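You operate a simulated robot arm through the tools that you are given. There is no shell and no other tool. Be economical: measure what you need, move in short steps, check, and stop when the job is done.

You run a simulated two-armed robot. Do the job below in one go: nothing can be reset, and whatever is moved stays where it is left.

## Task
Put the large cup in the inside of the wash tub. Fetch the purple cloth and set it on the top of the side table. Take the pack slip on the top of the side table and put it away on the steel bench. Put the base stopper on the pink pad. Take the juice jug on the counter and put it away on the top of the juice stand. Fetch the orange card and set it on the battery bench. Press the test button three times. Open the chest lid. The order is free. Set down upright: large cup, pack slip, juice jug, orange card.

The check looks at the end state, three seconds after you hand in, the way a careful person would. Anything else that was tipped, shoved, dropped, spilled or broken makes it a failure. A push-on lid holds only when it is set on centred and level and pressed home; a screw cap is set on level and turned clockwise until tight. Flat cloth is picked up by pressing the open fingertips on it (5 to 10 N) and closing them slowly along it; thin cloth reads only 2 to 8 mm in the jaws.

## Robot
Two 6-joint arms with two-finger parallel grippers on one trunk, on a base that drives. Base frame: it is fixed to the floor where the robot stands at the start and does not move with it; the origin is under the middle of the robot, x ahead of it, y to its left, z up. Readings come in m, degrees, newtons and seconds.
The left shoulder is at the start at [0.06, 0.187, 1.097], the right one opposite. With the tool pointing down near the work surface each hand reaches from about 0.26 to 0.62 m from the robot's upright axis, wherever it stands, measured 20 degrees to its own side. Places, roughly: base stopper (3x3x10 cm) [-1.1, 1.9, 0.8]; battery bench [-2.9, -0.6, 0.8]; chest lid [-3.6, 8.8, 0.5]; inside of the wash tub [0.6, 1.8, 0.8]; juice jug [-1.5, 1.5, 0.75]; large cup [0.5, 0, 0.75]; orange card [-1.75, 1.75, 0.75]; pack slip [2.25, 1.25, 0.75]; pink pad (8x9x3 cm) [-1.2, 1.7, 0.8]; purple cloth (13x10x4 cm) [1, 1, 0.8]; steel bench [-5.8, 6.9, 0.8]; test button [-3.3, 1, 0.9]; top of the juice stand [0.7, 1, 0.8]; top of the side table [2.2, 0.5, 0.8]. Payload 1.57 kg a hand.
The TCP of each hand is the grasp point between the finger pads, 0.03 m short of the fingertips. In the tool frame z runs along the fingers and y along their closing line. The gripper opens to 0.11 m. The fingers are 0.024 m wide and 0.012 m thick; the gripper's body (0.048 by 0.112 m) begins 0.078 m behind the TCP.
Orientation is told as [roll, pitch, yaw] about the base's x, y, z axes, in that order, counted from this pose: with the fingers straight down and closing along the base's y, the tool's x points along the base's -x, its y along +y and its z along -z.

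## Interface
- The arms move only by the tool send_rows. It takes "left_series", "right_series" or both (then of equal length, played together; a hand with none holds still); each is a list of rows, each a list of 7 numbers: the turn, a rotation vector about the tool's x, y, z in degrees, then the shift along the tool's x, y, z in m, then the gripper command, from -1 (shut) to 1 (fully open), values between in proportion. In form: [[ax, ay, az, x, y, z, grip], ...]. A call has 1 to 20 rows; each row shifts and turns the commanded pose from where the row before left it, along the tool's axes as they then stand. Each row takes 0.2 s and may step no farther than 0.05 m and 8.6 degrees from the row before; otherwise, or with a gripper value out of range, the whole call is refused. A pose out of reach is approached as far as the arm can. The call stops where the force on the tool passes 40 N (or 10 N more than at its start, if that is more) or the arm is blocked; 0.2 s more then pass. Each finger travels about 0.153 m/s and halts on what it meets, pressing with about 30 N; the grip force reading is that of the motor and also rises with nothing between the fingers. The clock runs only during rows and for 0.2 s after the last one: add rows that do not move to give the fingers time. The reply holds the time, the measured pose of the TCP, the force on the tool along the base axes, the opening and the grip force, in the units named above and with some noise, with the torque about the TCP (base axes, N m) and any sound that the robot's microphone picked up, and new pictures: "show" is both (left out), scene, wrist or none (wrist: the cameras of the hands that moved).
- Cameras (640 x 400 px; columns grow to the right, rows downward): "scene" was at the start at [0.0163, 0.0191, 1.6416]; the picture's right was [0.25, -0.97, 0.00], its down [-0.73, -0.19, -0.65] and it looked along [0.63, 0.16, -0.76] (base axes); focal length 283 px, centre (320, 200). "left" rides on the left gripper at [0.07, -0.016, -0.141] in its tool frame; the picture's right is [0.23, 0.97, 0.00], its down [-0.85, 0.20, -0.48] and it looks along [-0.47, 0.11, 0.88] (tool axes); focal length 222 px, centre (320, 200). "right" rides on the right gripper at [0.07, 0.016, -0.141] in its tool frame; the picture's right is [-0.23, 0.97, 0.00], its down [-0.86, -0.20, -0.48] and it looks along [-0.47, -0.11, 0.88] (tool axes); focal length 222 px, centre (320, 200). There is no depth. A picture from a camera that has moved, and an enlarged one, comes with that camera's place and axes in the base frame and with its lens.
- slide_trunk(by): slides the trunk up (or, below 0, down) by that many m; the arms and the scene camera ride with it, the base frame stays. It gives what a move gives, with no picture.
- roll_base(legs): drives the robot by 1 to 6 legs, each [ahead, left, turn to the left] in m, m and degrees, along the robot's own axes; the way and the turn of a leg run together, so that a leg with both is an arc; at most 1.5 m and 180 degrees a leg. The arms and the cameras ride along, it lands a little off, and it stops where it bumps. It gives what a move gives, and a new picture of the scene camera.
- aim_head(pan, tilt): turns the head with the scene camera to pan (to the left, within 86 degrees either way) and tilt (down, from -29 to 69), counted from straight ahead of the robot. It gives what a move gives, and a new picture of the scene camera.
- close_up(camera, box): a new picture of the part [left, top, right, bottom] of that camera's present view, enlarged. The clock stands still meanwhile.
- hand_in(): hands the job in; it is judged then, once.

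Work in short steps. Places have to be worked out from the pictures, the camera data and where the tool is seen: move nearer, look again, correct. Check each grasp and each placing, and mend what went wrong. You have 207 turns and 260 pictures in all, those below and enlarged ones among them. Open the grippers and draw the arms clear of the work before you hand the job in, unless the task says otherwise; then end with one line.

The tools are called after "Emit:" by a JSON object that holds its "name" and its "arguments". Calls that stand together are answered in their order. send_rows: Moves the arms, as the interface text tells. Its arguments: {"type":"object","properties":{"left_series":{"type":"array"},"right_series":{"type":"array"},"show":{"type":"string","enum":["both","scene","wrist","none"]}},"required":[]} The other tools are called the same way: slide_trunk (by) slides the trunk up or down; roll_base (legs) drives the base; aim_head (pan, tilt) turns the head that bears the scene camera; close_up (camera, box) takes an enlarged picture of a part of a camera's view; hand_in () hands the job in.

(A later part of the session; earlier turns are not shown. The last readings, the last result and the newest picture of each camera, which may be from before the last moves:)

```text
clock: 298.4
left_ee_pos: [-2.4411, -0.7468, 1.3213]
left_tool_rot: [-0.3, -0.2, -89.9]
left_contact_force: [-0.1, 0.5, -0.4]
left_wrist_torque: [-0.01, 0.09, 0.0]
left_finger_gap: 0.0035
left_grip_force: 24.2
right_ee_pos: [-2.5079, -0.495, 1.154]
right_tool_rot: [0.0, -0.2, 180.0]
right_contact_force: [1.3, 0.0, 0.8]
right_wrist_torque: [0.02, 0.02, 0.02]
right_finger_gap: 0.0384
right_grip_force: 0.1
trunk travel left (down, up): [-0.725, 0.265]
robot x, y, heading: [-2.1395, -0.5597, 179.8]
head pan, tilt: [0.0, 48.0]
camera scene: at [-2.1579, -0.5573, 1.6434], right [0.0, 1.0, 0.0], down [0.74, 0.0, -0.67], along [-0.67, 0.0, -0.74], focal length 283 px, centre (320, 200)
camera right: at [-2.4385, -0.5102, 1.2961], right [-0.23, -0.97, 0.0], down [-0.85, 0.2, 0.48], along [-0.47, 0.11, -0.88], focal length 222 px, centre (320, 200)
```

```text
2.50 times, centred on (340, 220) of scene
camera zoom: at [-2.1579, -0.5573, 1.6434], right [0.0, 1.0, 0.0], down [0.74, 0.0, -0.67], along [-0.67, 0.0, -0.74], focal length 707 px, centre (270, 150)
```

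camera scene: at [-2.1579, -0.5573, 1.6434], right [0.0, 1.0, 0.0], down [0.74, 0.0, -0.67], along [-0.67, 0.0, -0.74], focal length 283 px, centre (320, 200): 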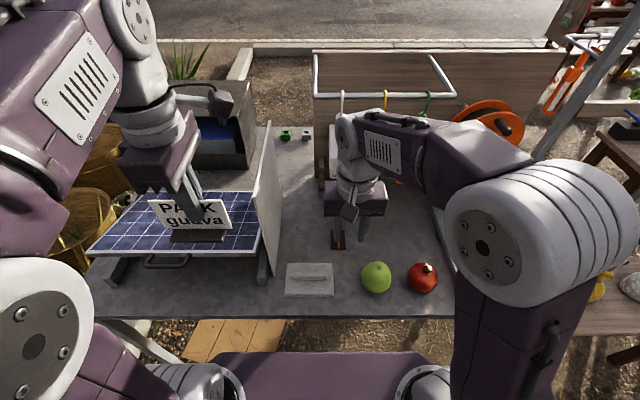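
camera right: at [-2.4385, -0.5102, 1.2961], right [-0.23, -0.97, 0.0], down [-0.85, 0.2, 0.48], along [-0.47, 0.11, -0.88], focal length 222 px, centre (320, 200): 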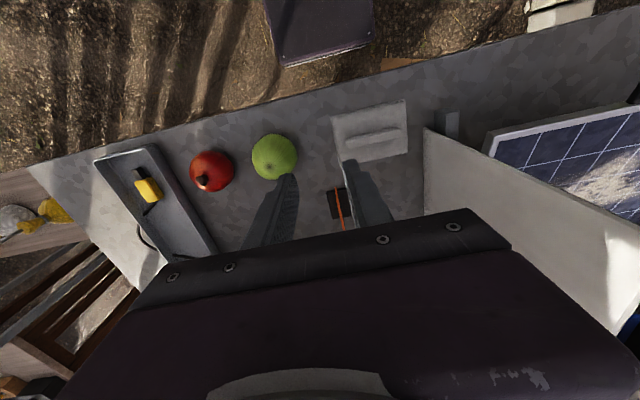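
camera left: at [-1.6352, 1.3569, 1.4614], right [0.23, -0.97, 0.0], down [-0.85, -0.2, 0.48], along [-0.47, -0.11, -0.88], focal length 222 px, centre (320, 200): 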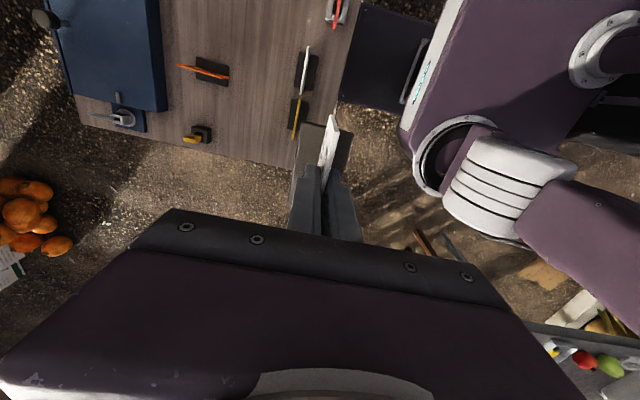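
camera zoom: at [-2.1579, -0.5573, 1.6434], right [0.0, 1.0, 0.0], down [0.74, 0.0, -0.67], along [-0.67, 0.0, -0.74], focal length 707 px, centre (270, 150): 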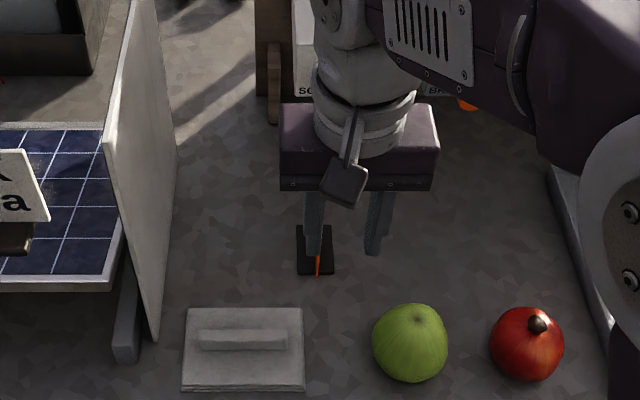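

The orange card stands upright on the battery bench. I back off and look north-west for the test button.

Emit:
{"name": "roll_base", "arguments": {"legs": [[-0.3, 0, 0]]}}

Emit:
{"name": "aim_head", "arguments": {"pan": -50, "tilt": 22}}

Emit:
{"name": "close_up", "arguments": {"camera": "scene", "box": [0, 80, 320, 280]}}

```text
clock: 300.5
left_ee_pos: [-2.1429, -0.7495, 1.3203]
left_tool_rot: [-0.1, -0.2, -89.8]
left_contact_force: [0.4, 0.0, -0.5]
left_wrist_torque: [-0.02, -0.01, 0.0]
left_finger_gap: 0.0034
left_grip_force: 24.1
right_ee_pos: [-2.2116, -0.4937, 1.1532]
right_tool_rot: [0.1, 0.1, 180.0]
right_contact_force: [0.5, 0.3, 0.4]
right_wrist_torque: [0.03, -0.01, 0.01]
right_finger_gap: 0.0385
right_grip_force: 0.1
trunk travel left (down, up): [-0.725, 0.265]
robot x, y, heading: [-1.8447, -0.5577, 179.7]
head pan, tilt: [0.0, 48.0]
camera scene: at [-1.861, -0.5577, 1.6434], right [0.0, 1.0, 0.0], down [0.74, 0.0, -0.67], along [-0.67, 0.0, -0.74], focal length 283 px, centre (320, 200)
```

scene: 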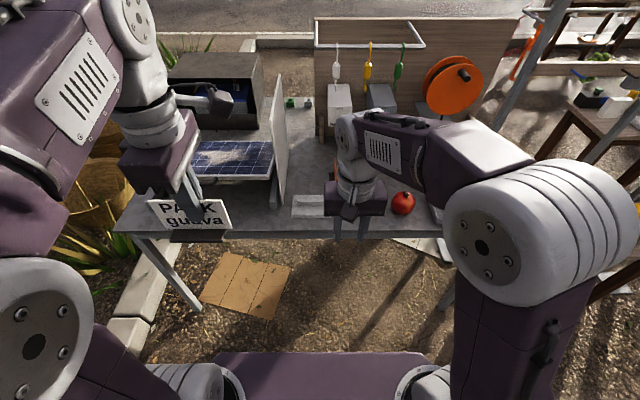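

```text
clock: 301.7
left_ee_pos: [-2.1425, -0.749, 1.3217]
left_tool_rot: [-0.1, -0.2, -89.8]
left_contact_force: [-0.2, 0.3, -0.6]
left_wrist_torque: [0.0, 0.0, -0.03]
left_finger_gap: 0.0032
left_grip_force: 24.5
right_ee_pos: [-2.21, -0.4937, 1.1548]
right_tool_rot: [0.0, 0.0, 180.0]
right_contact_force: [-0.5, 0.0, -0.1]
right_wrist_torque: [-0.01, -0.01, -0.02]
right_finger_gap: 0.0386
right_grip_force: 0.1
trunk travel left (down, up): [-0.725, 0.265]
robot x, y, heading: [-1.8399, -0.5572, 180.2]
head pan, tilt: [-50.0, 22.0]
camera scene: at [-1.8401, -0.4867, 1.683], right [0.77, 0.64, 0.0], down [0.24, -0.29, -0.93], along [-0.6, 0.71, -0.38], focal length 283 px, centre (320, 200)
```

scene: 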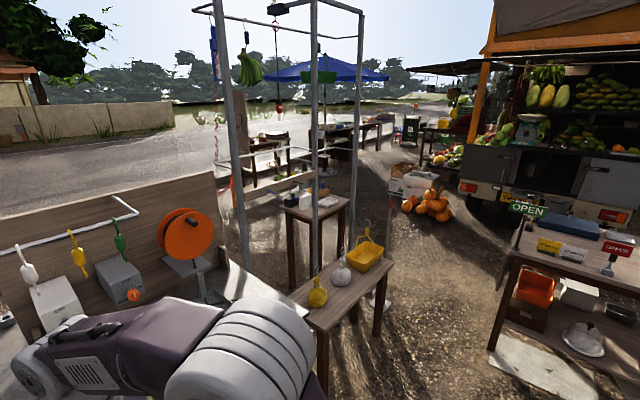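

```text
2.00 times, centred on (160, 180) of scene
camera zoom: at [-1.8401, -0.4867, 1.683], right [0.77, 0.64, 0.0], down [0.24, -0.29, -0.93], along [-0.6, 0.71, -0.38], focal length 566 px, centre (640, 240)
```

zoom: 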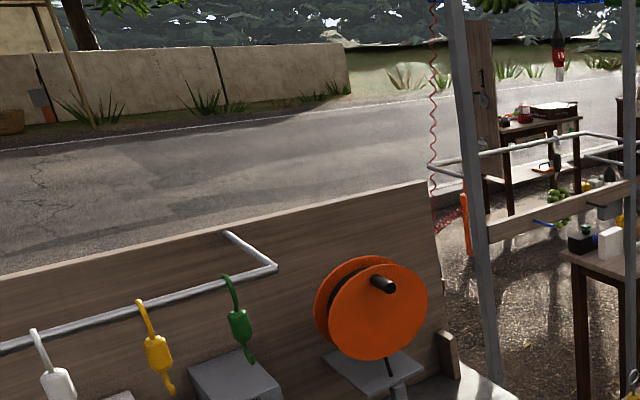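

A table near [-3.2, 1.1] behind the metal frame may hold the button. I enlarge it.

Emit:
{"name": "close_up", "arguments": {"camera": "scene", "box": [220, 150, 400, 300]}}

```text
2.67 times, centred on (310, 225) of scene
camera zoom: at [-1.8401, -0.4867, 1.683], right [0.77, 0.64, 0.0], down [0.24, -0.29, -0.93], along [-0.6, 0.71, -0.38], focal length 754 px, centre (347, 133)
```

zoom: 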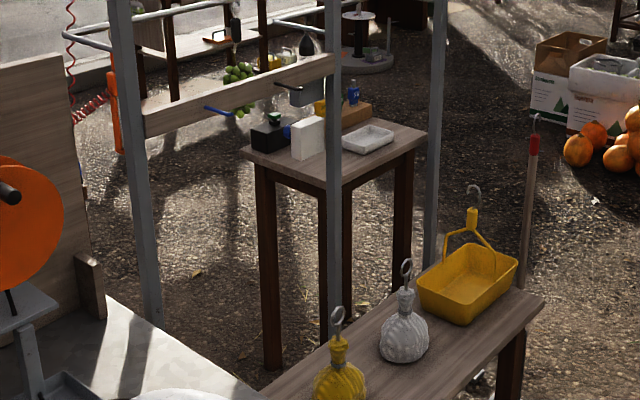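

The black box with the green top at about [-3.31, 0.97] looks like the button. The frame posts matter, so I go north-east of it for a better look.

Emit:
{"name": "roll_base", "arguments": {"legs": [[0, -1.25, 0]]}}

Emit:
{"name": "aim_head", "arguments": {"pan": -12, "tilt": 30}}

Emit:
{"name": "close_up", "arguments": {"camera": "scene", "box": [140, 60, 460, 260]}}

```text
clock: 308.1
left_ee_pos: [-2.1419, 0.5163, 1.3198]
left_tool_rot: [-0.3, -0.2, -89.9]
left_contact_force: [-0.3, 0.8, -0.3]
left_wrist_torque: [0.02, 0.01, 0.0]
left_finger_gap: 0.0035
left_grip_force: 24.2
right_ee_pos: [-2.2107, 0.7704, 1.1546]
right_tool_rot: [-0.2, -0.1, -179.9]
right_contact_force: [0.2, -0.1, -0.6]
right_wrist_torque: [0.02, -0.03, -0.02]
right_finger_gap: 0.0385
right_grip_force: 0.0
trunk travel left (down, up): [-0.725, 0.265]
robot x, y, heading: [-1.8441, 0.7077, -180.0]
head pan, tilt: [-50.0, 22.0]
camera scene: at [-1.8403, 0.779, 1.683], right [0.77, 0.64, 0.0], down [0.24, -0.29, -0.93], along [-0.6, 0.71, -0.37], focal length 283 px, centre (320, 200)
```

scene: 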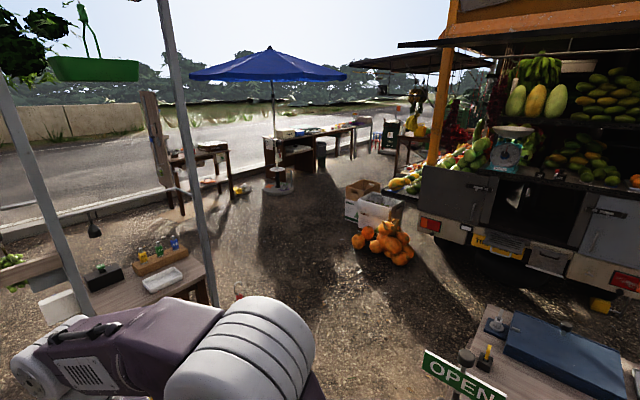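

```text
clock: 309.1
left_ee_pos: [-2.1415, 0.5175, 1.3215]
left_tool_rot: [-0.2, -0.2, -89.8]
left_contact_force: [0.0, 0.1, -0.2]
left_wrist_torque: [0.03, -0.02, -0.02]
left_finger_gap: 0.0032
left_grip_force: 24.3
right_ee_pos: [-2.2104, 0.7693, 1.154]
right_tool_rot: [0.1, 0.1, -179.8]
right_contact_force: [0.3, -0.2, 0.7]
right_wrist_torque: [0.03, -0.04, 0.01]
right_finger_gap: 0.0386
right_grip_force: 0.1
trunk travel left (down, up): [-0.725, 0.265]
robot x, y, heading: [-1.8403, 0.7104, -180.1]
head pan, tilt: [-12.0, 30.0]
camera scene: at [-1.869, 0.7271, 1.6702], right [0.21, 0.98, 0.0], down [0.49, -0.1, -0.87], along [-0.85, 0.18, -0.5], focal length 283 px, centre (320, 200)
```

scene: 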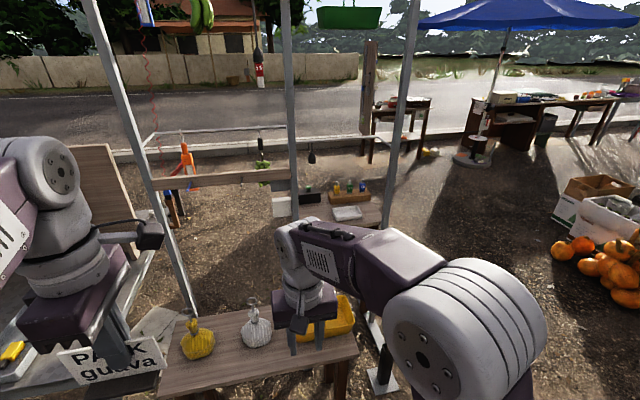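

```text
2.00 times, centred on (300, 160) of scene
camera zoom: at [-1.869, 0.7271, 1.6702], right [0.21, 0.98, 0.0], down [0.49, -0.1, -0.87], along [-0.85, 0.18, -0.5], focal length 566 px, centre (360, 280)
```

zoom: 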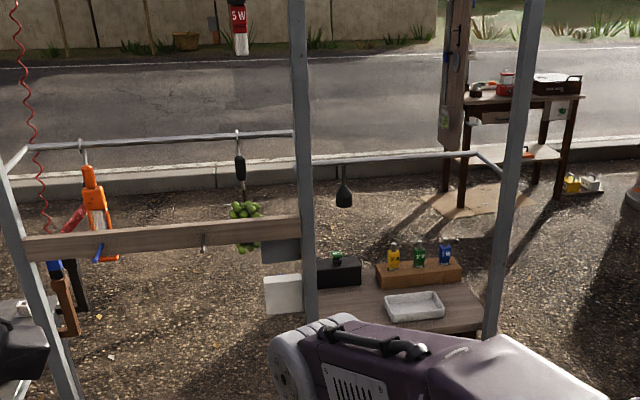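

The frame's posts stand at x≈-2.63 (y 0.43, 0.80, 1.24) and the button table lies west of them, so I'll reach it from the west. The gap by the frame is tight; I take the safe way round the wooden counter's east and north sides.

Emit:
{"name": "roll_base", "arguments": {"legs": [[-1.4, 0, 0], [-0.28, 0, 0], [0, -1.4, 0], [0, -0.27, 0]]}}

Emit:
{"name": "aim_head", "arguments": {"pan": 0, "tilt": 25}}

```text
clock: 325.8
left_ee_pos: [-0.4772, 2.1965, 1.3205]
left_tool_rot: [-0.2, 0.0, -88.2]
left_contact_force: [-0.6, -0.8, -1.1]
left_wrist_torque: [0.01, -0.01, -0.03]
left_finger_gap: 0.0034
left_grip_force: 24.6
right_ee_pos: [-0.5518, 2.4491, 1.1531]
right_tool_rot: [-0.1, 0.0, -178.4]
right_contact_force: [-0.6, -0.4, -0.2]
right_wrist_torque: [0.01, 0.02, -0.02]
right_finger_gap: 0.0385
right_grip_force: 0.1
trunk travel left (down, up): [-0.725, 0.265]
robot x, y, heading: [-0.1825, 2.3955, -178.8]
head pan, tilt: [-12.0, 30.0]
camera scene: at [-0.2098, 2.4134, 1.6702], right [0.18, 0.98, 0.0], down [0.49, -0.09, -0.87], along [-0.85, 0.16, -0.5], focal length 283 px, centre (320, 200)
```

scene: 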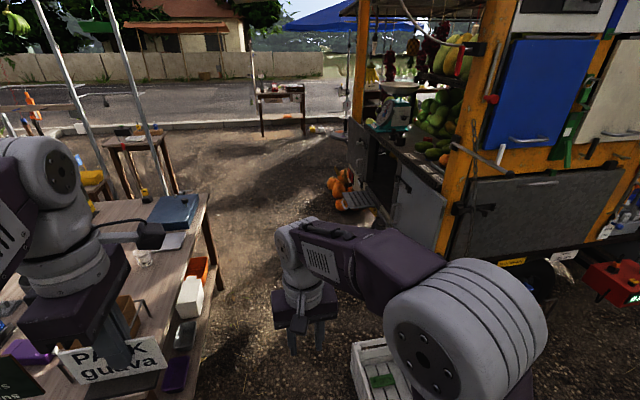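

```text
clock: 326.5
left_ee_pos: [-0.476, 2.198, 1.321]
left_tool_rot: [-0.1, -0.2, -88.2]
left_contact_force: [0.6, 0.2, -0.8]
left_wrist_torque: [0.0, 0.0, -0.02]
left_finger_gap: 0.0032
left_grip_force: 24.1
right_ee_pos: [-0.5524, 2.4503, 1.1537]
right_tool_rot: [-0.1, -0.1, -178.4]
right_contact_force: [-0.2, -0.4, 0.3]
right_wrist_torque: [-0.01, -0.02, 0.02]
right_finger_gap: 0.0386
right_grip_force: 0.0
trunk travel left (down, up): [-0.725, 0.265]
robot x, y, heading: [-0.1827, 2.3988, -178.5]
head pan, tilt: [0.0, 25.0]
camera scene: at [-0.213, 2.3972, 1.6781], right [-0.03, 1.0, 0.0], down [0.42, 0.01, -0.91], along [-0.91, -0.03, -0.42], focal length 283 px, centre (320, 200)
```

scene: 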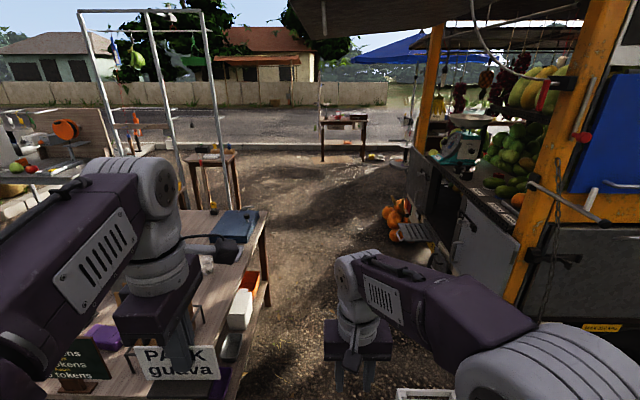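

The lane north of the counter is clear. I drive west along it to x≈-3.85, turn to face east, and look at the table.

Emit:
{"name": "roll_base", "arguments": {"legs": [[0, 0, -1.5], [1.45, 0, 0], [1.45, 0, 0], [0.77, 0, 0]]}}

Emit:
{"name": "roll_base", "arguments": {"legs": [[0, 0, 179]]}}

Emit:
{"name": "aim_head", "arguments": {"pan": -55, "tilt": 30}}

```text
clock: 344.6
left_ee_pos: [-4.1365, 2.2142, 1.3211]
left_tool_rot: [-0.3, -0.3, -89.4]
left_contact_force: [0.3, 0.9, -0.9]
left_wrist_torque: [0.01, -0.01, -0.01]
left_finger_gap: 0.0032
left_grip_force: 24.6
right_ee_pos: [-4.2072, 2.4666, 1.1547]
right_tool_rot: [0.0, -0.1, -179.8]
right_contact_force: [0.1, -0.9, 0.2]
right_wrist_torque: [0.02, -0.05, -0.03]
right_finger_gap: 0.0383
right_grip_force: 0.1
trunk travel left (down, up): [-0.725, 0.265]
robot x, y, heading: [-3.8384, 2.4058, -179.7]
head pan, tilt: [0.0, 25.0]
camera scene: at [-3.8689, 2.4061, 1.6782], right [0.0, 1.0, 0.0], down [0.42, 0.0, -0.91], along [-0.91, 0.0, -0.42], focal length 283 px, centre (320, 200)
```

scene: 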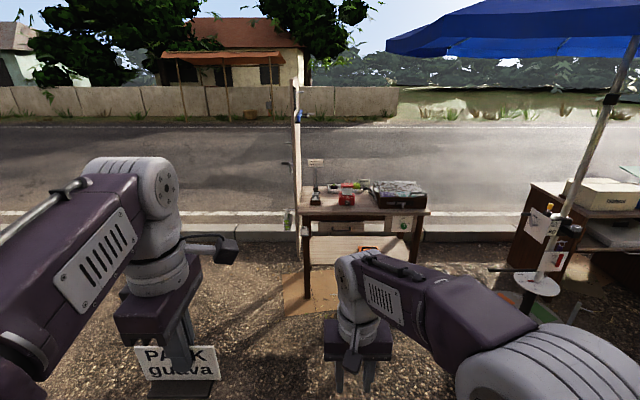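

```text
clock: 352.2
left_ee_pos: [-3.5272, 2.5796, 1.32]
left_tool_rot: [-0.2, -0.2, 86.9]
left_contact_force: [-0.7, 0.4, -0.5]
left_wrist_torque: [0.0, 0.03, -0.06]
left_finger_gap: 0.0035
left_grip_force: 24.8
right_ee_pos: [-3.4749, 2.3231, 1.1537]
right_tool_rot: [0.0, -0.1, -3.4]
right_contact_force: [1.5, 0.6, 0.3]
right_wrist_torque: [-0.01, 0.01, 0.02]
right_finger_gap: 0.0385
right_grip_force: 0.1
trunk travel left (down, up): [-0.725, 0.265]
robot x, y, heading: [-3.8405, 2.4058, -3.4]
head pan, tilt: [0.0, 25.0]
camera scene: at [-3.8052, 2.4044, 1.6782], right [-0.06, -1.0, 0.0], down [-0.42, 0.03, -0.91], along [0.9, -0.05, -0.42], focal length 283 px, centre (320, 200)
```

scene: 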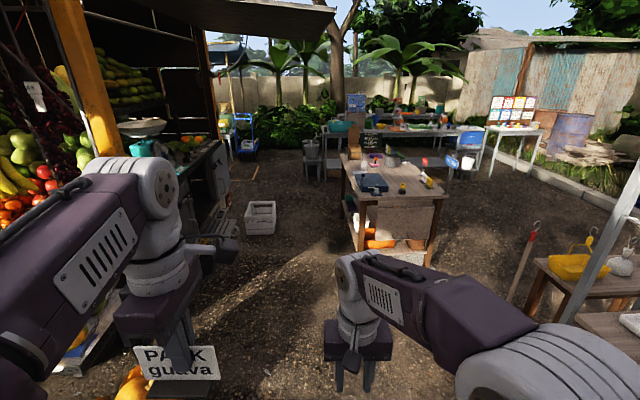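

```text
clock: 353.4
left_ee_pos: [-3.5278, 2.5798, 1.3201]
left_tool_rot: [-0.2, -0.3, 86.8]
left_contact_force: [-0.2, -0.5, -0.9]
left_wrist_torque: [0.0, 0.0, -0.07]
left_finger_gap: 0.0034
left_grip_force: 24.6
right_ee_pos: [-3.4737, 2.3219, 1.1533]
right_tool_rot: [0.0, 0.1, -3.4]
right_contact_force: [-0.1, -0.1, -0.2]
right_wrist_torque: [0.01, 0.02, -0.01]
right_finger_gap: 0.0386
right_grip_force: 0.0
trunk travel left (down, up): [-0.725, 0.265]
robot x, y, heading: [-3.837, 2.409, -3.6]
head pan, tilt: [-55.0, 30.0]
camera scene: at [-3.8498, 2.333, 1.6702], right [-0.85, -0.52, 0.0], down [-0.26, 0.43, -0.87], along [0.45, -0.74, -0.5], focal length 283 px, centre (320, 200)
```

scene: 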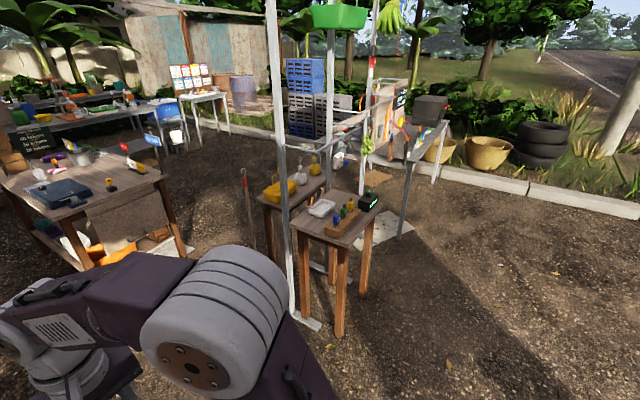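

The table is accessible from the west. I enlarge to check the pipes and the button.

Emit:
{"name": "close_up", "arguments": {"camera": "scene", "box": [230, 80, 470, 280]}}

```text
2.00 times, centred on (350, 180) of scene
camera zoom: at [-3.8498, 2.333, 1.6702], right [-0.85, -0.52, 0.0], down [-0.26, 0.43, -0.87], along [0.45, -0.74, -0.5], focal length 566 px, centre (260, 240)
```

zoom: 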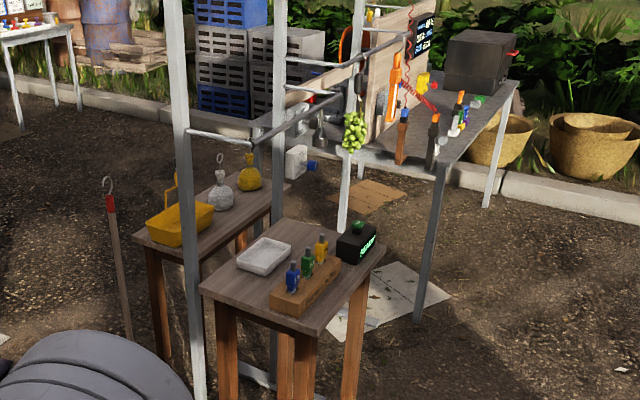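

The pipe over the table runs at x≈-3.21, z 1.22; the button is at ≈[-3.35, 0.975, 0.90], free from the west. I drive down beside it.

Emit:
{"name": "roll_base", "arguments": {"legs": [[0, 0, 3.6], [0, -1.35, 0]]}}

Emit:
{"name": "aim_head", "arguments": {"pan": 0, "tilt": 48}}

Emit:
{"name": "close_up", "arguments": {"camera": "right", "box": [0, 0, 640, 400]}}

```text
clock: 360.5
left_ee_pos: [-3.5292, 1.2881, 1.321]
left_tool_rot: [-0.1, -0.2, 90.9]
left_contact_force: [-0.5, -0.4, -0.7]
left_wrist_torque: [-0.01, 0.06, 0.0]
left_finger_gap: 0.0035
left_grip_force: 24.2
right_ee_pos: [-3.4573, 1.0352, 1.1537]
right_tool_rot: [0.0, -0.1, 0.8]
right_contact_force: [-0.2, 0.3, -1.0]
right_wrist_torque: [0.02, -0.01, 0.01]
right_finger_gap: 0.0386
right_grip_force: 0.1
trunk travel left (down, up): [-0.725, 0.265]
robot x, y, heading: [-3.8273, 1.0907, 0.6]
head pan, tilt: [-55.0, 30.0]
camera scene: at [-3.8337, 1.0186, 1.6702], right [-0.81, -0.58, 0.0], down [-0.29, 0.41, -0.87], along [0.51, -0.7, -0.5], focal length 283 px, centre (320, 200)
```

scene: 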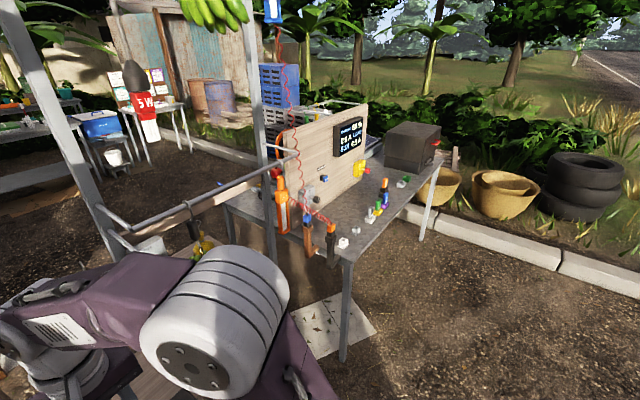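

```text
clock: 361.7
left_ee_pos: [-3.5295, 1.2873, 1.3204]
left_tool_rot: [-0.3, -0.2, 90.9]
left_contact_force: [-0.4, -0.6, -0.6]
left_wrist_torque: [0.02, 0.01, 0.0]
left_finger_gap: 0.0032
left_grip_force: 24.2
right_ee_pos: [-3.4567, 1.0361, 1.1552]
right_tool_rot: [0.1, -0.1, 0.8]
right_contact_force: [0.9, -1.1, 0.2]
right_wrist_torque: [0.01, 0.01, 0.01]
right_finger_gap: 0.0384
right_grip_force: 0.0
trunk travel left (down, up): [-0.725, 0.265]
robot x, y, heading: [-3.8272, 1.0898, 0.9]
head pan, tilt: [0.0, 48.0]
camera scene: at [-3.8077, 1.0924, 1.6434], right [0.01, -1.0, 0.0], down [-0.74, -0.01, -0.67], along [0.67, 0.01, -0.74], focal length 283 px, centre (320, 200)
```

scene: 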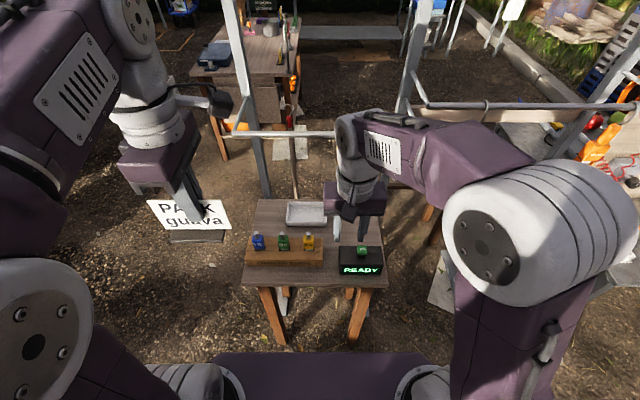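

```text
1.00 times, centred on (320, 200) of right (not enlarged: the box is as wide or as high as the picture)
camera zoom: at [-3.5286, 1.0506, 1.2957], right [0.21, 0.98, 0.0], down [0.86, -0.19, 0.48], along [0.47, -0.1, -0.88], focal length 222 px, centre (320, 200)
```

zoom: 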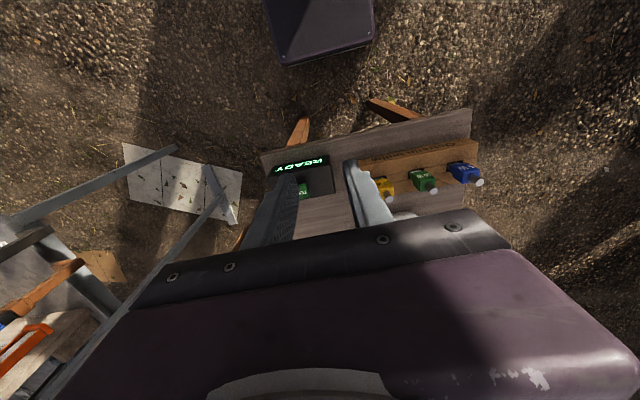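

The display reads READY; the button is at ≈[-3.341, 0.975]. I close the right fingers and bring them above it.

Emit:
{"name": "send_rows", "arguments": {"right_series": [[0, 0, 0, -0.039, -0.02, 0.0, -0.6], [0, 0, 0, -0.039, -0.02, 0.01, -1], [0, 0, 0, -0.036, -0.02, 0.02, -1], [0, 0, 0, 0, 0, 0.04, -1], [0, 0, 0, 0, 0, 0.04, -1], [0, 0, 0, 0, 0, 0.03, -1], [0, 0, 0, 0, 0, 0, -1]]}}

Emit:
{"name": "close_up", "arguments": {"camera": "right", "box": [220, 100, 420, 240]}}

Emit:
{"name": "close_up", "arguments": {"camera": "scene", "box": [320, 180, 410, 290]}}

```text
clock: 363.3
left_ee_pos: [-3.5302, 1.2886, 1.3208]
left_tool_rot: [-0.2, -0.1, 90.9]
left_contact_force: [0.4, -0.2, -0.2]
left_wrist_torque: [-0.02, 0.01, 0.0]
left_finger_gap: 0.0033
left_grip_force: 24.7
right_ee_pos: [-3.3464, 0.9772, 1.0149]
right_tool_rot: [0.0, -0.1, 0.8]
right_contact_force: [-0.2, -0.1, -0.1]
right_wrist_torque: [0.0, -0.02, 0.01]
right_finger_gap: 0.0
right_grip_force: 21.4
trunk travel left (down, up): [-0.725, 0.265]
robot x, y, heading: [-3.8289, 1.0954, 0.8]
head pan, tilt: [0.0, 48.0]
camera scene: at [-3.8083, 1.0927, 1.6434], right [0.01, -1.0, 0.0], down [-0.74, -0.01, -0.67], along [0.67, 0.01, -0.74], focal length 283 px, centre (320, 200)
camera right: at [-3.4156, 0.9925, 1.1561], right [0.21, 0.98, 0.0], down [0.86, -0.19, 0.48], along [0.47, -0.1, -0.88], focal length 222 px, centre (320, 200)
```

scene: 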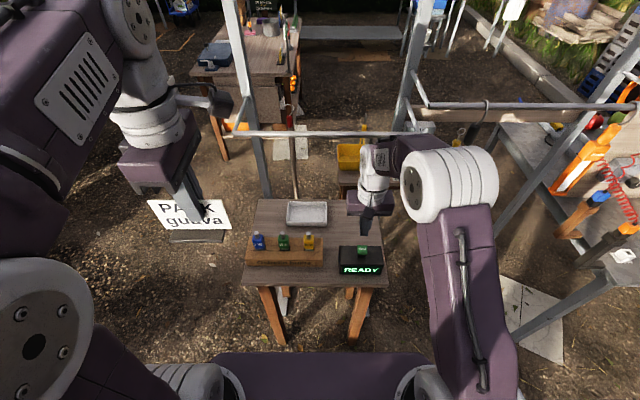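
right: 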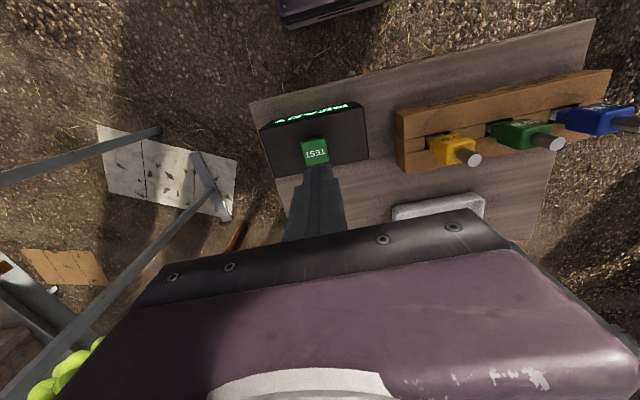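

```text
2.86 times, centred on (320, 170) of right
camera zoom: at [-3.4156, 0.9925, 1.1561], right [0.21, 0.98, 0.0], down [0.86, -0.19, 0.48], along [0.47, -0.1, -0.88], focal length 635 px, centre (320, 286)
```

zoom: 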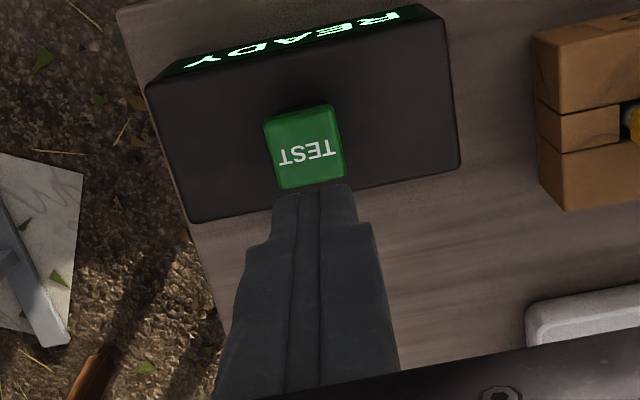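

```text
3.64 times, centred on (365, 235) of scene
camera zoom: at [-3.8083, 1.0927, 1.6434], right [0.01, -1.0, 0.0], down [-0.74, -0.01, -0.67], along [0.67, 0.01, -0.74], focal length 1029 px, centre (156, 73)
```

zoom: 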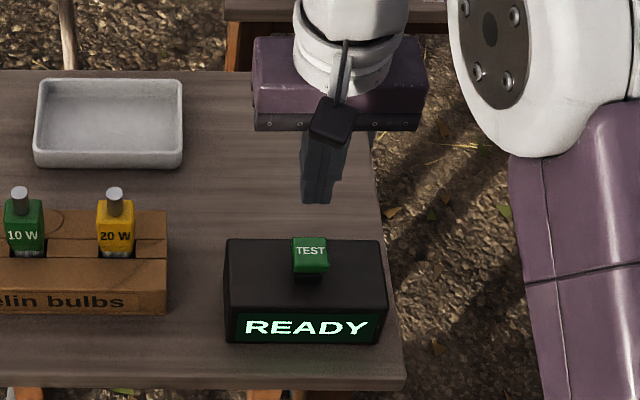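

Button top is at [-3.353, 0.9745, 0.93]. I centre over it and come down to about 1 cm above.

Emit:
{"name": "send_rows", "arguments": {"right_series": [[0, 0, 0, 0.006, -0.003, 0.02, -1], [0, 0, 0, 0, 0, 0.02, -1], [0, 0, 0, 0, 0, 0, -1]], "show": "wrist"}}

Emit:
{"name": "send_rows", "arguments": {"right_series": [[0, 0, 0, 0, 0, 0.005, -1], [0, 0, 0, 0, 0, 0.004, -1], [0, 0, 0, 0, 0, 0.003, -1], [0, 0, 0, 0, 0, 0, -1]], "show": "none"}}

```text
clock: 364.1
left_ee_pos: [-3.53, 1.2876, 1.3204]
left_tool_rot: [-0.2, -0.1, 90.9]
left_contact_force: [0.5, -0.1, -0.9]
left_wrist_torque: [0.0, -0.02, -0.04]
left_finger_gap: 0.0032
left_grip_force: 24.7
right_ee_pos: [-3.3514, 0.9727, 0.9735]
right_tool_rot: [0.0, -0.1, 0.8]
right_contact_force: [-0.2, -0.3, 0.3]
right_wrist_torque: [0.01, -0.01, -0.03]
right_finger_gap: 0.0001
right_grip_force: 21.5
trunk travel left (down, up): [-0.725, 0.265]
robot x, y, heading: [-3.8285, 1.0917, 0.6]
head pan, tilt: [0.0, 48.0]
camera right: at [-3.4213, 0.9884, 1.1154], right [0.21, 0.98, 0.0], down [0.86, -0.19, 0.48], along [0.47, -0.1, -0.88], focal length 222 px, centre (320, 200)
```

right: 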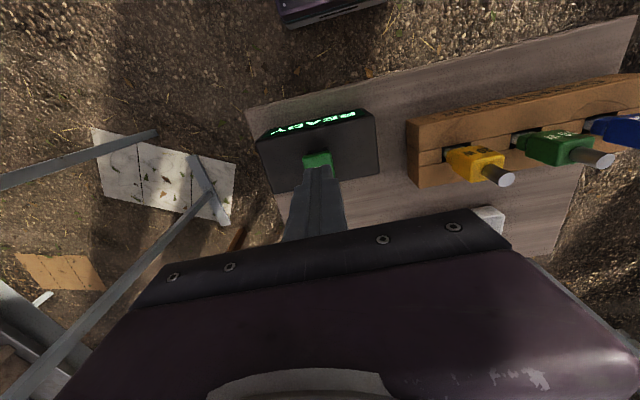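

```text
clock: 365.1
left_ee_pos: [-3.5294, 1.288, 1.3203]
left_tool_rot: [-0.2, -0.3, 90.9]
left_contact_force: [-0.1, -0.1, -0.7]
left_wrist_torque: [0.02, -0.02, -0.02]
left_finger_gap: 0.0032
left_grip_force: 24.0
right_ee_pos: [-3.3496, 0.9728, 0.9621]
right_tool_rot: [0.0, -0.1, 0.8]
right_contact_force: [-0.3, 0.6, 0.4]
right_wrist_torque: [0.01, 0.0, -0.01]
right_finger_gap: 0.0001
right_grip_force: 21.5
trunk travel left (down, up): [-0.725, 0.265]
robot x, y, heading: [-3.8289, 1.0921, 1.0]
head pan, tilt: [0.0, 48.0]
```

No contact yet at z 0.962. I press on in 2 mm steps and listen.

Emit:
{"name": "send_rows", "arguments": {"right_series": [[0, 0, 0, 0.002, 0.001, 0.002, -1], [0, 0, 0, 0, 0, 0.002, -1], [0, 0, 0, 0, 0, 0.002, -1], [0, 0, 0, 0, 0, 0, -1]], "show": "none"}}

Emit:
{"name": "send_rows", "arguments": {"right_series": [[0, 0, 0, 0, 0, 0.002, -1], [0, 0, 0, 0, 0, 0.002, -1], [0, 0, 0, 0, 0, 0, -1]], "show": "none"}}

```text
clock: 366.1
left_ee_pos: [-3.5297, 1.2879, 1.3206]
left_tool_rot: [-0.2, -0.2, 90.9]
left_contact_force: [0.3, -0.3, -0.3]
left_wrist_torque: [-0.01, 0.01, 0.0]
left_finger_gap: 0.0032
left_grip_force: 23.9
right_ee_pos: [-3.3507, 0.9742, 0.9557]
right_tool_rot: [0.0, 0.0, 0.8]
right_contact_force: [-0.2, 0.3, -0.2]
right_wrist_torque: [0.01, 0.02, -0.01]
right_finger_gap: 0.0
right_grip_force: 21.4
trunk travel left (down, up): [-0.725, 0.265]
robot x, y, heading: [-3.8299, 1.093, 0.5]
head pan, tilt: [0.0, 48.0]
```

```text
clock: 366.9
left_ee_pos: [-3.5297, 1.2882, 1.3206]
left_tool_rot: [-0.2, -0.2, 90.9]
left_contact_force: [-0.3, -0.6, -0.4]
left_wrist_torque: [-0.03, 0.05, -0.01]
left_finger_gap: 0.0033
left_grip_force: 24.3
right_ee_pos: [-3.3515, 0.9743, 0.951]
right_tool_rot: [0.1, -0.1, 0.8]
right_contact_force: [0.7, 0.2, 0.5]
right_wrist_torque: [0.01, 0.03, 0.02]
right_finger_gap: 0.0
right_grip_force: 21.2
trunk travel left (down, up): [-0.725, 0.265]
robot x, y, heading: [-3.8306, 1.0917, 0.8]
head pan, tilt: [0.0, 48.0]
```

Emit:
{"name": "send_rows", "arguments": {"right_series": [[0, 0, 0, 0, 0, 0.002, -1], [0, 0, 0, 0, 0, 0.002, -1], [0, 0, 0, 0, 0, 0, -1]], "show": "wrist"}}

Emit:
{"name": "send_rows", "arguments": {"right_series": [[0, 0, 0, 0, 0, 0.002, -1], [0, 0, 0, 0, 0, 0.002, -1], [0, 0, 0, 0, 0, 0, -1]], "show": "none"}}

```text
clock: 367.7
left_ee_pos: [-3.5297, 1.289, 1.3213]
left_tool_rot: [-0.2, -0.2, 90.9]
left_contact_force: [-0.3, 0.0, -0.1]
left_wrist_torque: [0.01, -0.03, 0.0]
left_finger_gap: 0.0036
left_grip_force: 24.3
right_ee_pos: [-3.353, 0.9739, 0.947]
right_tool_rot: [0.0, 0.0, 0.8]
right_contact_force: [0.0, 0.2, -0.2]
right_wrist_torque: [0.02, 0.01, 0.03]
right_finger_gap: 0.0
right_grip_force: 21.6
trunk travel left (down, up): [-0.725, 0.265]
robot x, y, heading: [-3.8284, 1.0933, 0.5]
head pan, tilt: [0.0, 48.0]
camera right: at [-3.4218, 0.9902, 1.0892], right [0.21, 0.98, 0.0], down [0.86, -0.19, 0.48], along [0.47, -0.1, -0.88], focal length 222 px, centre (320, 200)
```

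right: 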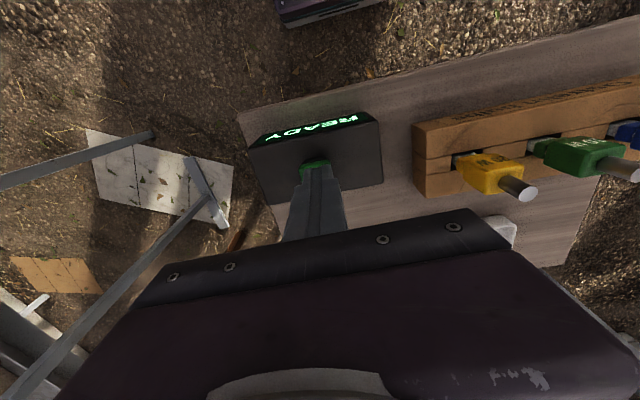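

```text
clock: 368.5
left_ee_pos: [-3.5295, 1.2871, 1.32]
left_tool_rot: [-0.2, -0.2, 90.9]
left_contact_force: [0.4, 0.1, -1.2]
left_wrist_torque: [0.02, -0.02, 0.01]
left_finger_gap: 0.003
left_grip_force: 24.4
right_ee_pos: [-3.3516, 0.9753, 0.9443]
right_tool_rot: [-0.1, 0.0, 0.8]
right_contact_force: [0.1, 0.3, 0.2]
right_wrist_torque: [-0.02, 0.01, 0.02]
right_finger_gap: 0.0002
right_grip_force: 20.9
trunk travel left (down, up): [-0.725, 0.265]
robot x, y, heading: [-3.8251, 1.0952, 0.6]
head pan, tilt: [0.0, 48.0]
```

Still free (tips at 0.914). I go on.

Emit:
{"name": "send_rows", "arguments": {"right_series": [[0, 0, 0, 0, 0, 0.002, -1], [0, 0, 0, 0, 0, 0.002, -1], [0, 0, 0, 0, 0, 0, -1]], "show": "none"}}

Emit:
{"name": "send_rows", "arguments": {"right_series": [[0, 0, 0, 0, 0, 0.002, -1], [0, 0, 0, 0, 0, 0.002, -1], [0, 0, 0, 0, 0, 0, -1]], "show": "none"}}

Emit:
{"name": "send_rows", "arguments": {"right_series": [[0, 0, 0, 0, 0, 0.002, -1], [0, 0, 0, 0, 0, 0.002, -1], [0, 0, 0, 0, 0, 0, -1]], "show": "none"}}

```text
clock: 369.3
left_ee_pos: [-3.5294, 1.2891, 1.3213]
left_tool_rot: [-0.2, -0.3, 90.9]
left_contact_force: [-0.3, -0.2, -0.3]
left_wrist_torque: [0.01, -0.01, -0.03]
left_finger_gap: 0.0034
left_grip_force: 24.4
right_ee_pos: [-3.3514, 0.9738, 0.9395]
right_tool_rot: [0.0, -0.1, 0.8]
right_contact_force: [0.1, -0.4, 0.0]
right_wrist_torque: [0.0, 0.0, -0.03]
right_finger_gap: 0.0002
right_grip_force: 21.7
trunk travel left (down, up): [-0.725, 0.265]
robot x, y, heading: [-3.83, 1.0923, 0.9]
head pan, tilt: [0.0, 48.0]
```

```text
clock: 370.1
left_ee_pos: [-3.5304, 1.2884, 1.3208]
left_tool_rot: [-0.2, -0.2, 91.0]
left_contact_force: [-0.7, -0.5, -0.4]
left_wrist_torque: [-0.04, 0.02, 0.0]
left_finger_gap: 0.0033
left_grip_force: 24.3
right_ee_pos: [-3.3517, 0.9738, 0.9366]
right_tool_rot: [-0.1, -0.2, 0.9]
right_contact_force: [-0.1, 0.2, -0.1]
right_wrist_torque: [-0.02, -0.01, -0.01]
right_finger_gap: 0.0
right_grip_force: 21.1
trunk travel left (down, up): [-0.725, 0.265]
robot x, y, heading: [-3.8308, 1.0907, 0.7]
head pan, tilt: [0.0, 48.0]
```

```text
clock: 370.9
left_ee_pos: [-3.5298, 1.2875, 1.3205]
left_tool_rot: [-0.2, -0.2, 90.9]
left_contact_force: [-0.4, 0.1, 0.2]
left_wrist_torque: [-0.03, -0.02, 0.02]
left_finger_gap: 0.0034
left_grip_force: 24.7
right_ee_pos: [-3.3506, 0.9749, 0.9304]
right_tool_rot: [0.0, 0.0, 0.8]
right_contact_force: [-0.1, -0.4, -1.1]
right_wrist_torque: [0.0, -0.01, 0.01]
right_finger_gap: 0.0
right_grip_force: 20.8
trunk travel left (down, up): [-0.725, 0.265]
robot x, y, heading: [-3.8267, 1.0916, 0.7]
head pan, tilt: [0.0, 48.0]
```

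Tips are at about 0.90 now with no contact; I look before going further.

Emit:
{"name": "close_up", "arguments": {"camera": "right", "box": [220, 80, 420, 240]}}

Emit:
{"name": "close_up", "arguments": {"camera": "scene", "box": [320, 180, 410, 290]}}

```text
2.50 times, centred on (320, 160) of right
camera zoom: at [-3.4217, 0.9904, 1.0732], right [0.21, 0.98, 0.0], down [0.86, -0.19, 0.48], along [0.47, -0.1, -0.88], focal length 555 px, centre (320, 300)
```

zoom: 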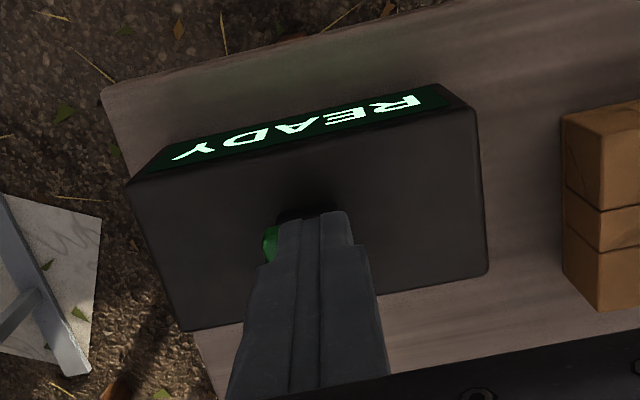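

```text
3.64 times, centred on (365, 235) of scene
camera zoom: at [-3.8077, 1.0926, 1.6434], right [0.01, -1.0, 0.0], down [-0.74, -0.01, -0.67], along [0.67, 0.01, -0.74], focal length 1029 px, centre (156, 73)
```

zoom: 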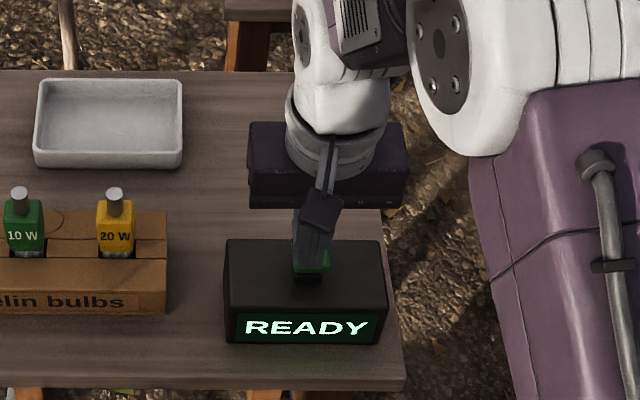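

The button's green edge shows just right of the fingers, still below them. I shift 5 mm to the right and 4 mm forward and continue down.

Emit:
{"name": "send_rows", "arguments": {"right_series": [[0, 0, 0, -0.004, -0.005, 0, -1], [0, 0, 0, 0, 0, 0.002, -1], [0, 0, 0, 0, 0, 0.002, -1], [0, 0, 0, 0, 0, 0, -1]], "show": "none"}}

Emit:
{"name": "send_rows", "arguments": {"right_series": [[0, 0, 0, 0, 0, 0.002, -1], [0, 0, 0, 0, 0, 0.002, -1], [0, 0, 0, 0, 0, 0, -1]], "show": "none"}}

Emit:
{"name": "send_rows", "arguments": {"right_series": [[0, 0, 0, 0, 0, 0.002, -1], [0, 0, 0, 0, 0, 0.002, -1], [0, 0, 0, 0, 0, 0, -1]], "show": "none"}}

```text
clock: 371.9
left_ee_pos: [-3.5294, 1.2883, 1.321]
left_tool_rot: [-0.2, -0.2, 90.9]
left_contact_force: [-0.9, -0.5, -0.8]
left_wrist_torque: [0.01, -0.03, 0.0]
left_finger_gap: 0.0033
left_grip_force: 24.2
right_ee_pos: [-3.3466, 0.9699, 0.9274]
right_tool_rot: [0.0, 0.0, 0.8]
right_contact_force: [0.7, 0.8, 0.5]
right_wrist_torque: [0.02, 0.0, 0.01]
right_finger_gap: 0.0
right_grip_force: 21.2
trunk travel left (down, up): [-0.725, 0.265]
robot x, y, heading: [-3.8241, 1.0934, 0.6]
head pan, tilt: [0.0, 48.0]
```

```text
clock: 372.7
left_ee_pos: [-3.5298, 1.2883, 1.3198]
left_tool_rot: [-0.2, -0.2, 90.9]
left_contact_force: [-0.2, 0.1, 0.1]
left_wrist_torque: [-0.05, 0.0, 0.02]
left_finger_gap: 0.0033
left_grip_force: 24.3
right_ee_pos: [-3.3472, 0.9689, 0.9237]
right_tool_rot: [0.0, -0.2, 0.8]
right_contact_force: [-0.8, 0.8, 1.5]
right_wrist_torque: [0.03, 0.04, 0.0]
right_finger_gap: 0.0001
right_grip_force: 21.5
trunk travel left (down, up): [-0.725, 0.265]
robot x, y, heading: [-3.8262, 1.0919, 0.9]
head pan, tilt: [0.0, 48.0]
heard: click
```

```text
clock: 373.5
left_ee_pos: [-3.53, 1.2878, 1.3216]
left_tool_rot: [-0.2, -0.1, 90.9]
left_contact_force: [0.2, 0.4, 1.0]
left_wrist_torque: [0.01, 0.05, 0.03]
left_finger_gap: 0.0033
left_grip_force: 23.9
right_ee_pos: [-3.3469, 0.9693, 0.9212]
right_tool_rot: [-0.1, -0.2, 0.9]
right_contact_force: [1.8, -3.7, 16.7]
right_wrist_torque: [-0.14, -0.01, 0.0]
right_finger_gap: 0.0
right_grip_force: 21.0
trunk travel left (down, up): [-0.725, 0.265]
robot x, y, heading: [-3.8265, 1.0936, 0.8]
head pan, tilt: [0.0, 48.0]
```

A click at z≈0.924: press one. I raise 2.5 cm to release and check the display.

Emit:
{"name": "send_rows", "arguments": {"right_series": [[0, 0, 0, 0, 0, -0.01, -1], [0, 0, 0, 0, 0, -0.015, -1], [0, 0, 0, 0, 0, 0, -1], [0, 0, 0, 0, 0, 0, -1]], "show": "none"}}

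Emit:
{"name": "close_up", "arguments": {"camera": "scene", "box": [320, 180, 410, 290]}}

```text
clock: 374.5
left_ee_pos: [-3.5288, 1.2883, 1.3203]
left_tool_rot: [-0.2, -0.2, 91.0]
left_contact_force: [0.1, -0.5, -0.6]
left_wrist_torque: [0.03, 0.05, 0.01]
left_finger_gap: 0.0035
left_grip_force: 24.6
right_ee_pos: [-3.3475, 0.9677, 0.9447]
right_tool_rot: [0.0, 0.0, 0.9]
right_contact_force: [0.3, 0.1, -0.5]
right_wrist_torque: [-0.01, -0.02, 0.0]
right_finger_gap: 0.0001
right_grip_force: 21.4
trunk travel left (down, up): [-0.725, 0.265]
robot x, y, heading: [-3.8277, 1.0942, 0.5]
head pan, tilt: [0.0, 48.0]
```

```text
3.64 times, centred on (365, 235) of scene
camera zoom: at [-3.8075, 1.0926, 1.6434], right [0.01, -1.0, 0.0], down [-0.74, -0.01, -0.67], along [0.67, 0.01, -0.74], focal length 1029 px, centre (156, 73)
```

zoom: 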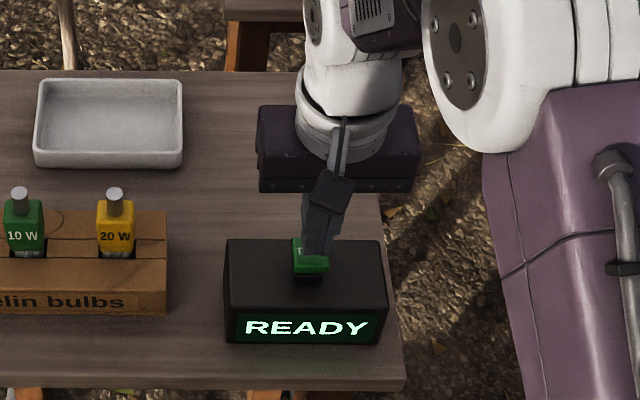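

Released. Second press: down 2.3 cm and back up.

Emit:
{"name": "send_rows", "arguments": {"right_series": [[0, 0, 0, 0, 0.001, 0.01, -1], [0, 0, 0, 0, 0, 0.008, -1], [0, 0, 0, 0, 0, 0.005, -1], [0, 0, 0, 0, 0, 0, -1], [0, 0, 0, 0, 0, -0.01, -1], [0, 0, 0, 0, 0, -0.013, -1], [0, 0, 0, 0, 0, 0, -1], [0, 0, 0, 0, 0, 0, -1]], "show": "none"}}

```text
clock: 376.3
left_ee_pos: [-3.5302, 1.2876, 1.3209]
left_tool_rot: [-0.1, -0.2, 90.8]
left_contact_force: [0.0, 0.3, -1.4]
left_wrist_torque: [-0.01, -0.01, -0.03]
left_finger_gap: 0.0034
left_grip_force: 23.9
right_ee_pos: [-3.3474, 0.97, 0.945]
right_tool_rot: [0.0, -0.1, 0.7]
right_contact_force: [-0.6, -0.2, -0.3]
right_wrist_torque: [0.02, 0.01, 0.0]
right_finger_gap: 0.0
right_grip_force: 21.2
trunk travel left (down, up): [-0.725, 0.265]
robot x, y, heading: [-3.8273, 1.0932, 0.7]
head pan, tilt: [0.0, 48.0]
heard: click
```

A second click. Third press the same way, then I rise clear.

Emit:
{"name": "send_rows", "arguments": {"right_series": [[0, 0, 0, 0, 0, 0.01, -1], [0, 0, 0, 0, 0, 0.008, -1], [0, 0, 0, 0, 0, 0.005, -1], [0, 0, 0, 0, 0, 0, -1], [0, 0, 0, 0, 0, -0.01, -1], [0, 0, 0, 0, 0, -0.013, -1], [0, 0, 0, 0, 0, -0.04, -1], [0, 0, 0, 0, 0, -0.04, -1], [0, 0, 0, 0.02, 0, -0.04, -1], [0, 0, 0, 0.03, 0, -0.04, -1], [0, 0, 0, 0.03, 0, 0, -1]], "show": "scene"}}

Emit:
{"name": "close_up", "arguments": {"camera": "scene", "box": [320, 200, 410, 290]}}

```text
clock: 378.7
left_ee_pos: [-3.5301, 1.2888, 1.321]
left_tool_rot: [-0.3, -0.1, 90.9]
left_contact_force: [-0.9, 0.5, -0.8]
left_wrist_torque: [0.01, -0.01, -0.02]
left_finger_gap: 0.0031
left_grip_force: 24.7
right_ee_pos: [-3.4297, 0.9691, 1.1072]
right_tool_rot: [0.1, -0.1, 0.8]
right_contact_force: [0.3, 0.1, -0.9]
right_wrist_torque: [-0.01, -0.02, 0.01]
right_finger_gap: 0.0004
right_grip_force: 21.3
trunk travel left (down, up): [-0.725, 0.265]
robot x, y, heading: [-3.8301, 1.0955, 0.9]
head pan, tilt: [0.0, 48.0]
heard: click
camera scene: at [-3.8087, 1.0925, 1.6434], right [0.01, -1.0, 0.0], down [-0.74, -0.01, -0.67], along [0.67, 0.01, -0.74], focal length 283 px, centre (320, 200)
```

scene: 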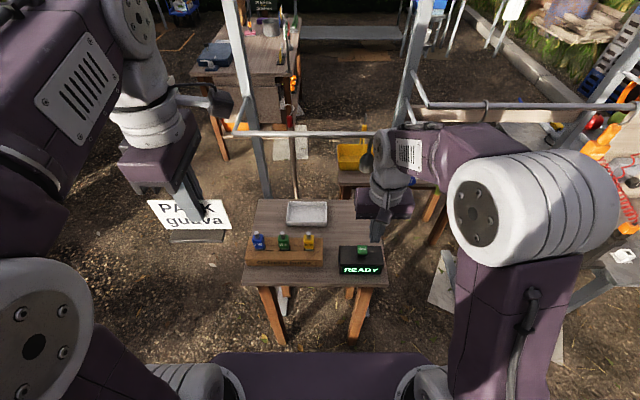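

```text
4.44 times, centred on (365, 245) of scene
camera zoom: at [-3.8087, 1.0925, 1.6434], right [0.01, -1.0, 0.0], down [-0.74, -0.01, -0.67], along [0.67, 0.01, -0.74], focal length 1257 px, centre (120, 0)
```

zoom: 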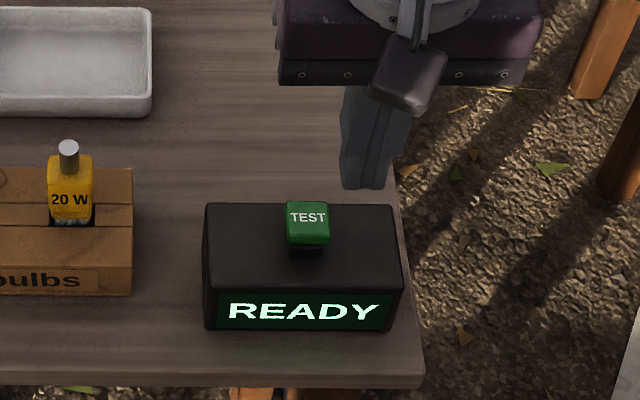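

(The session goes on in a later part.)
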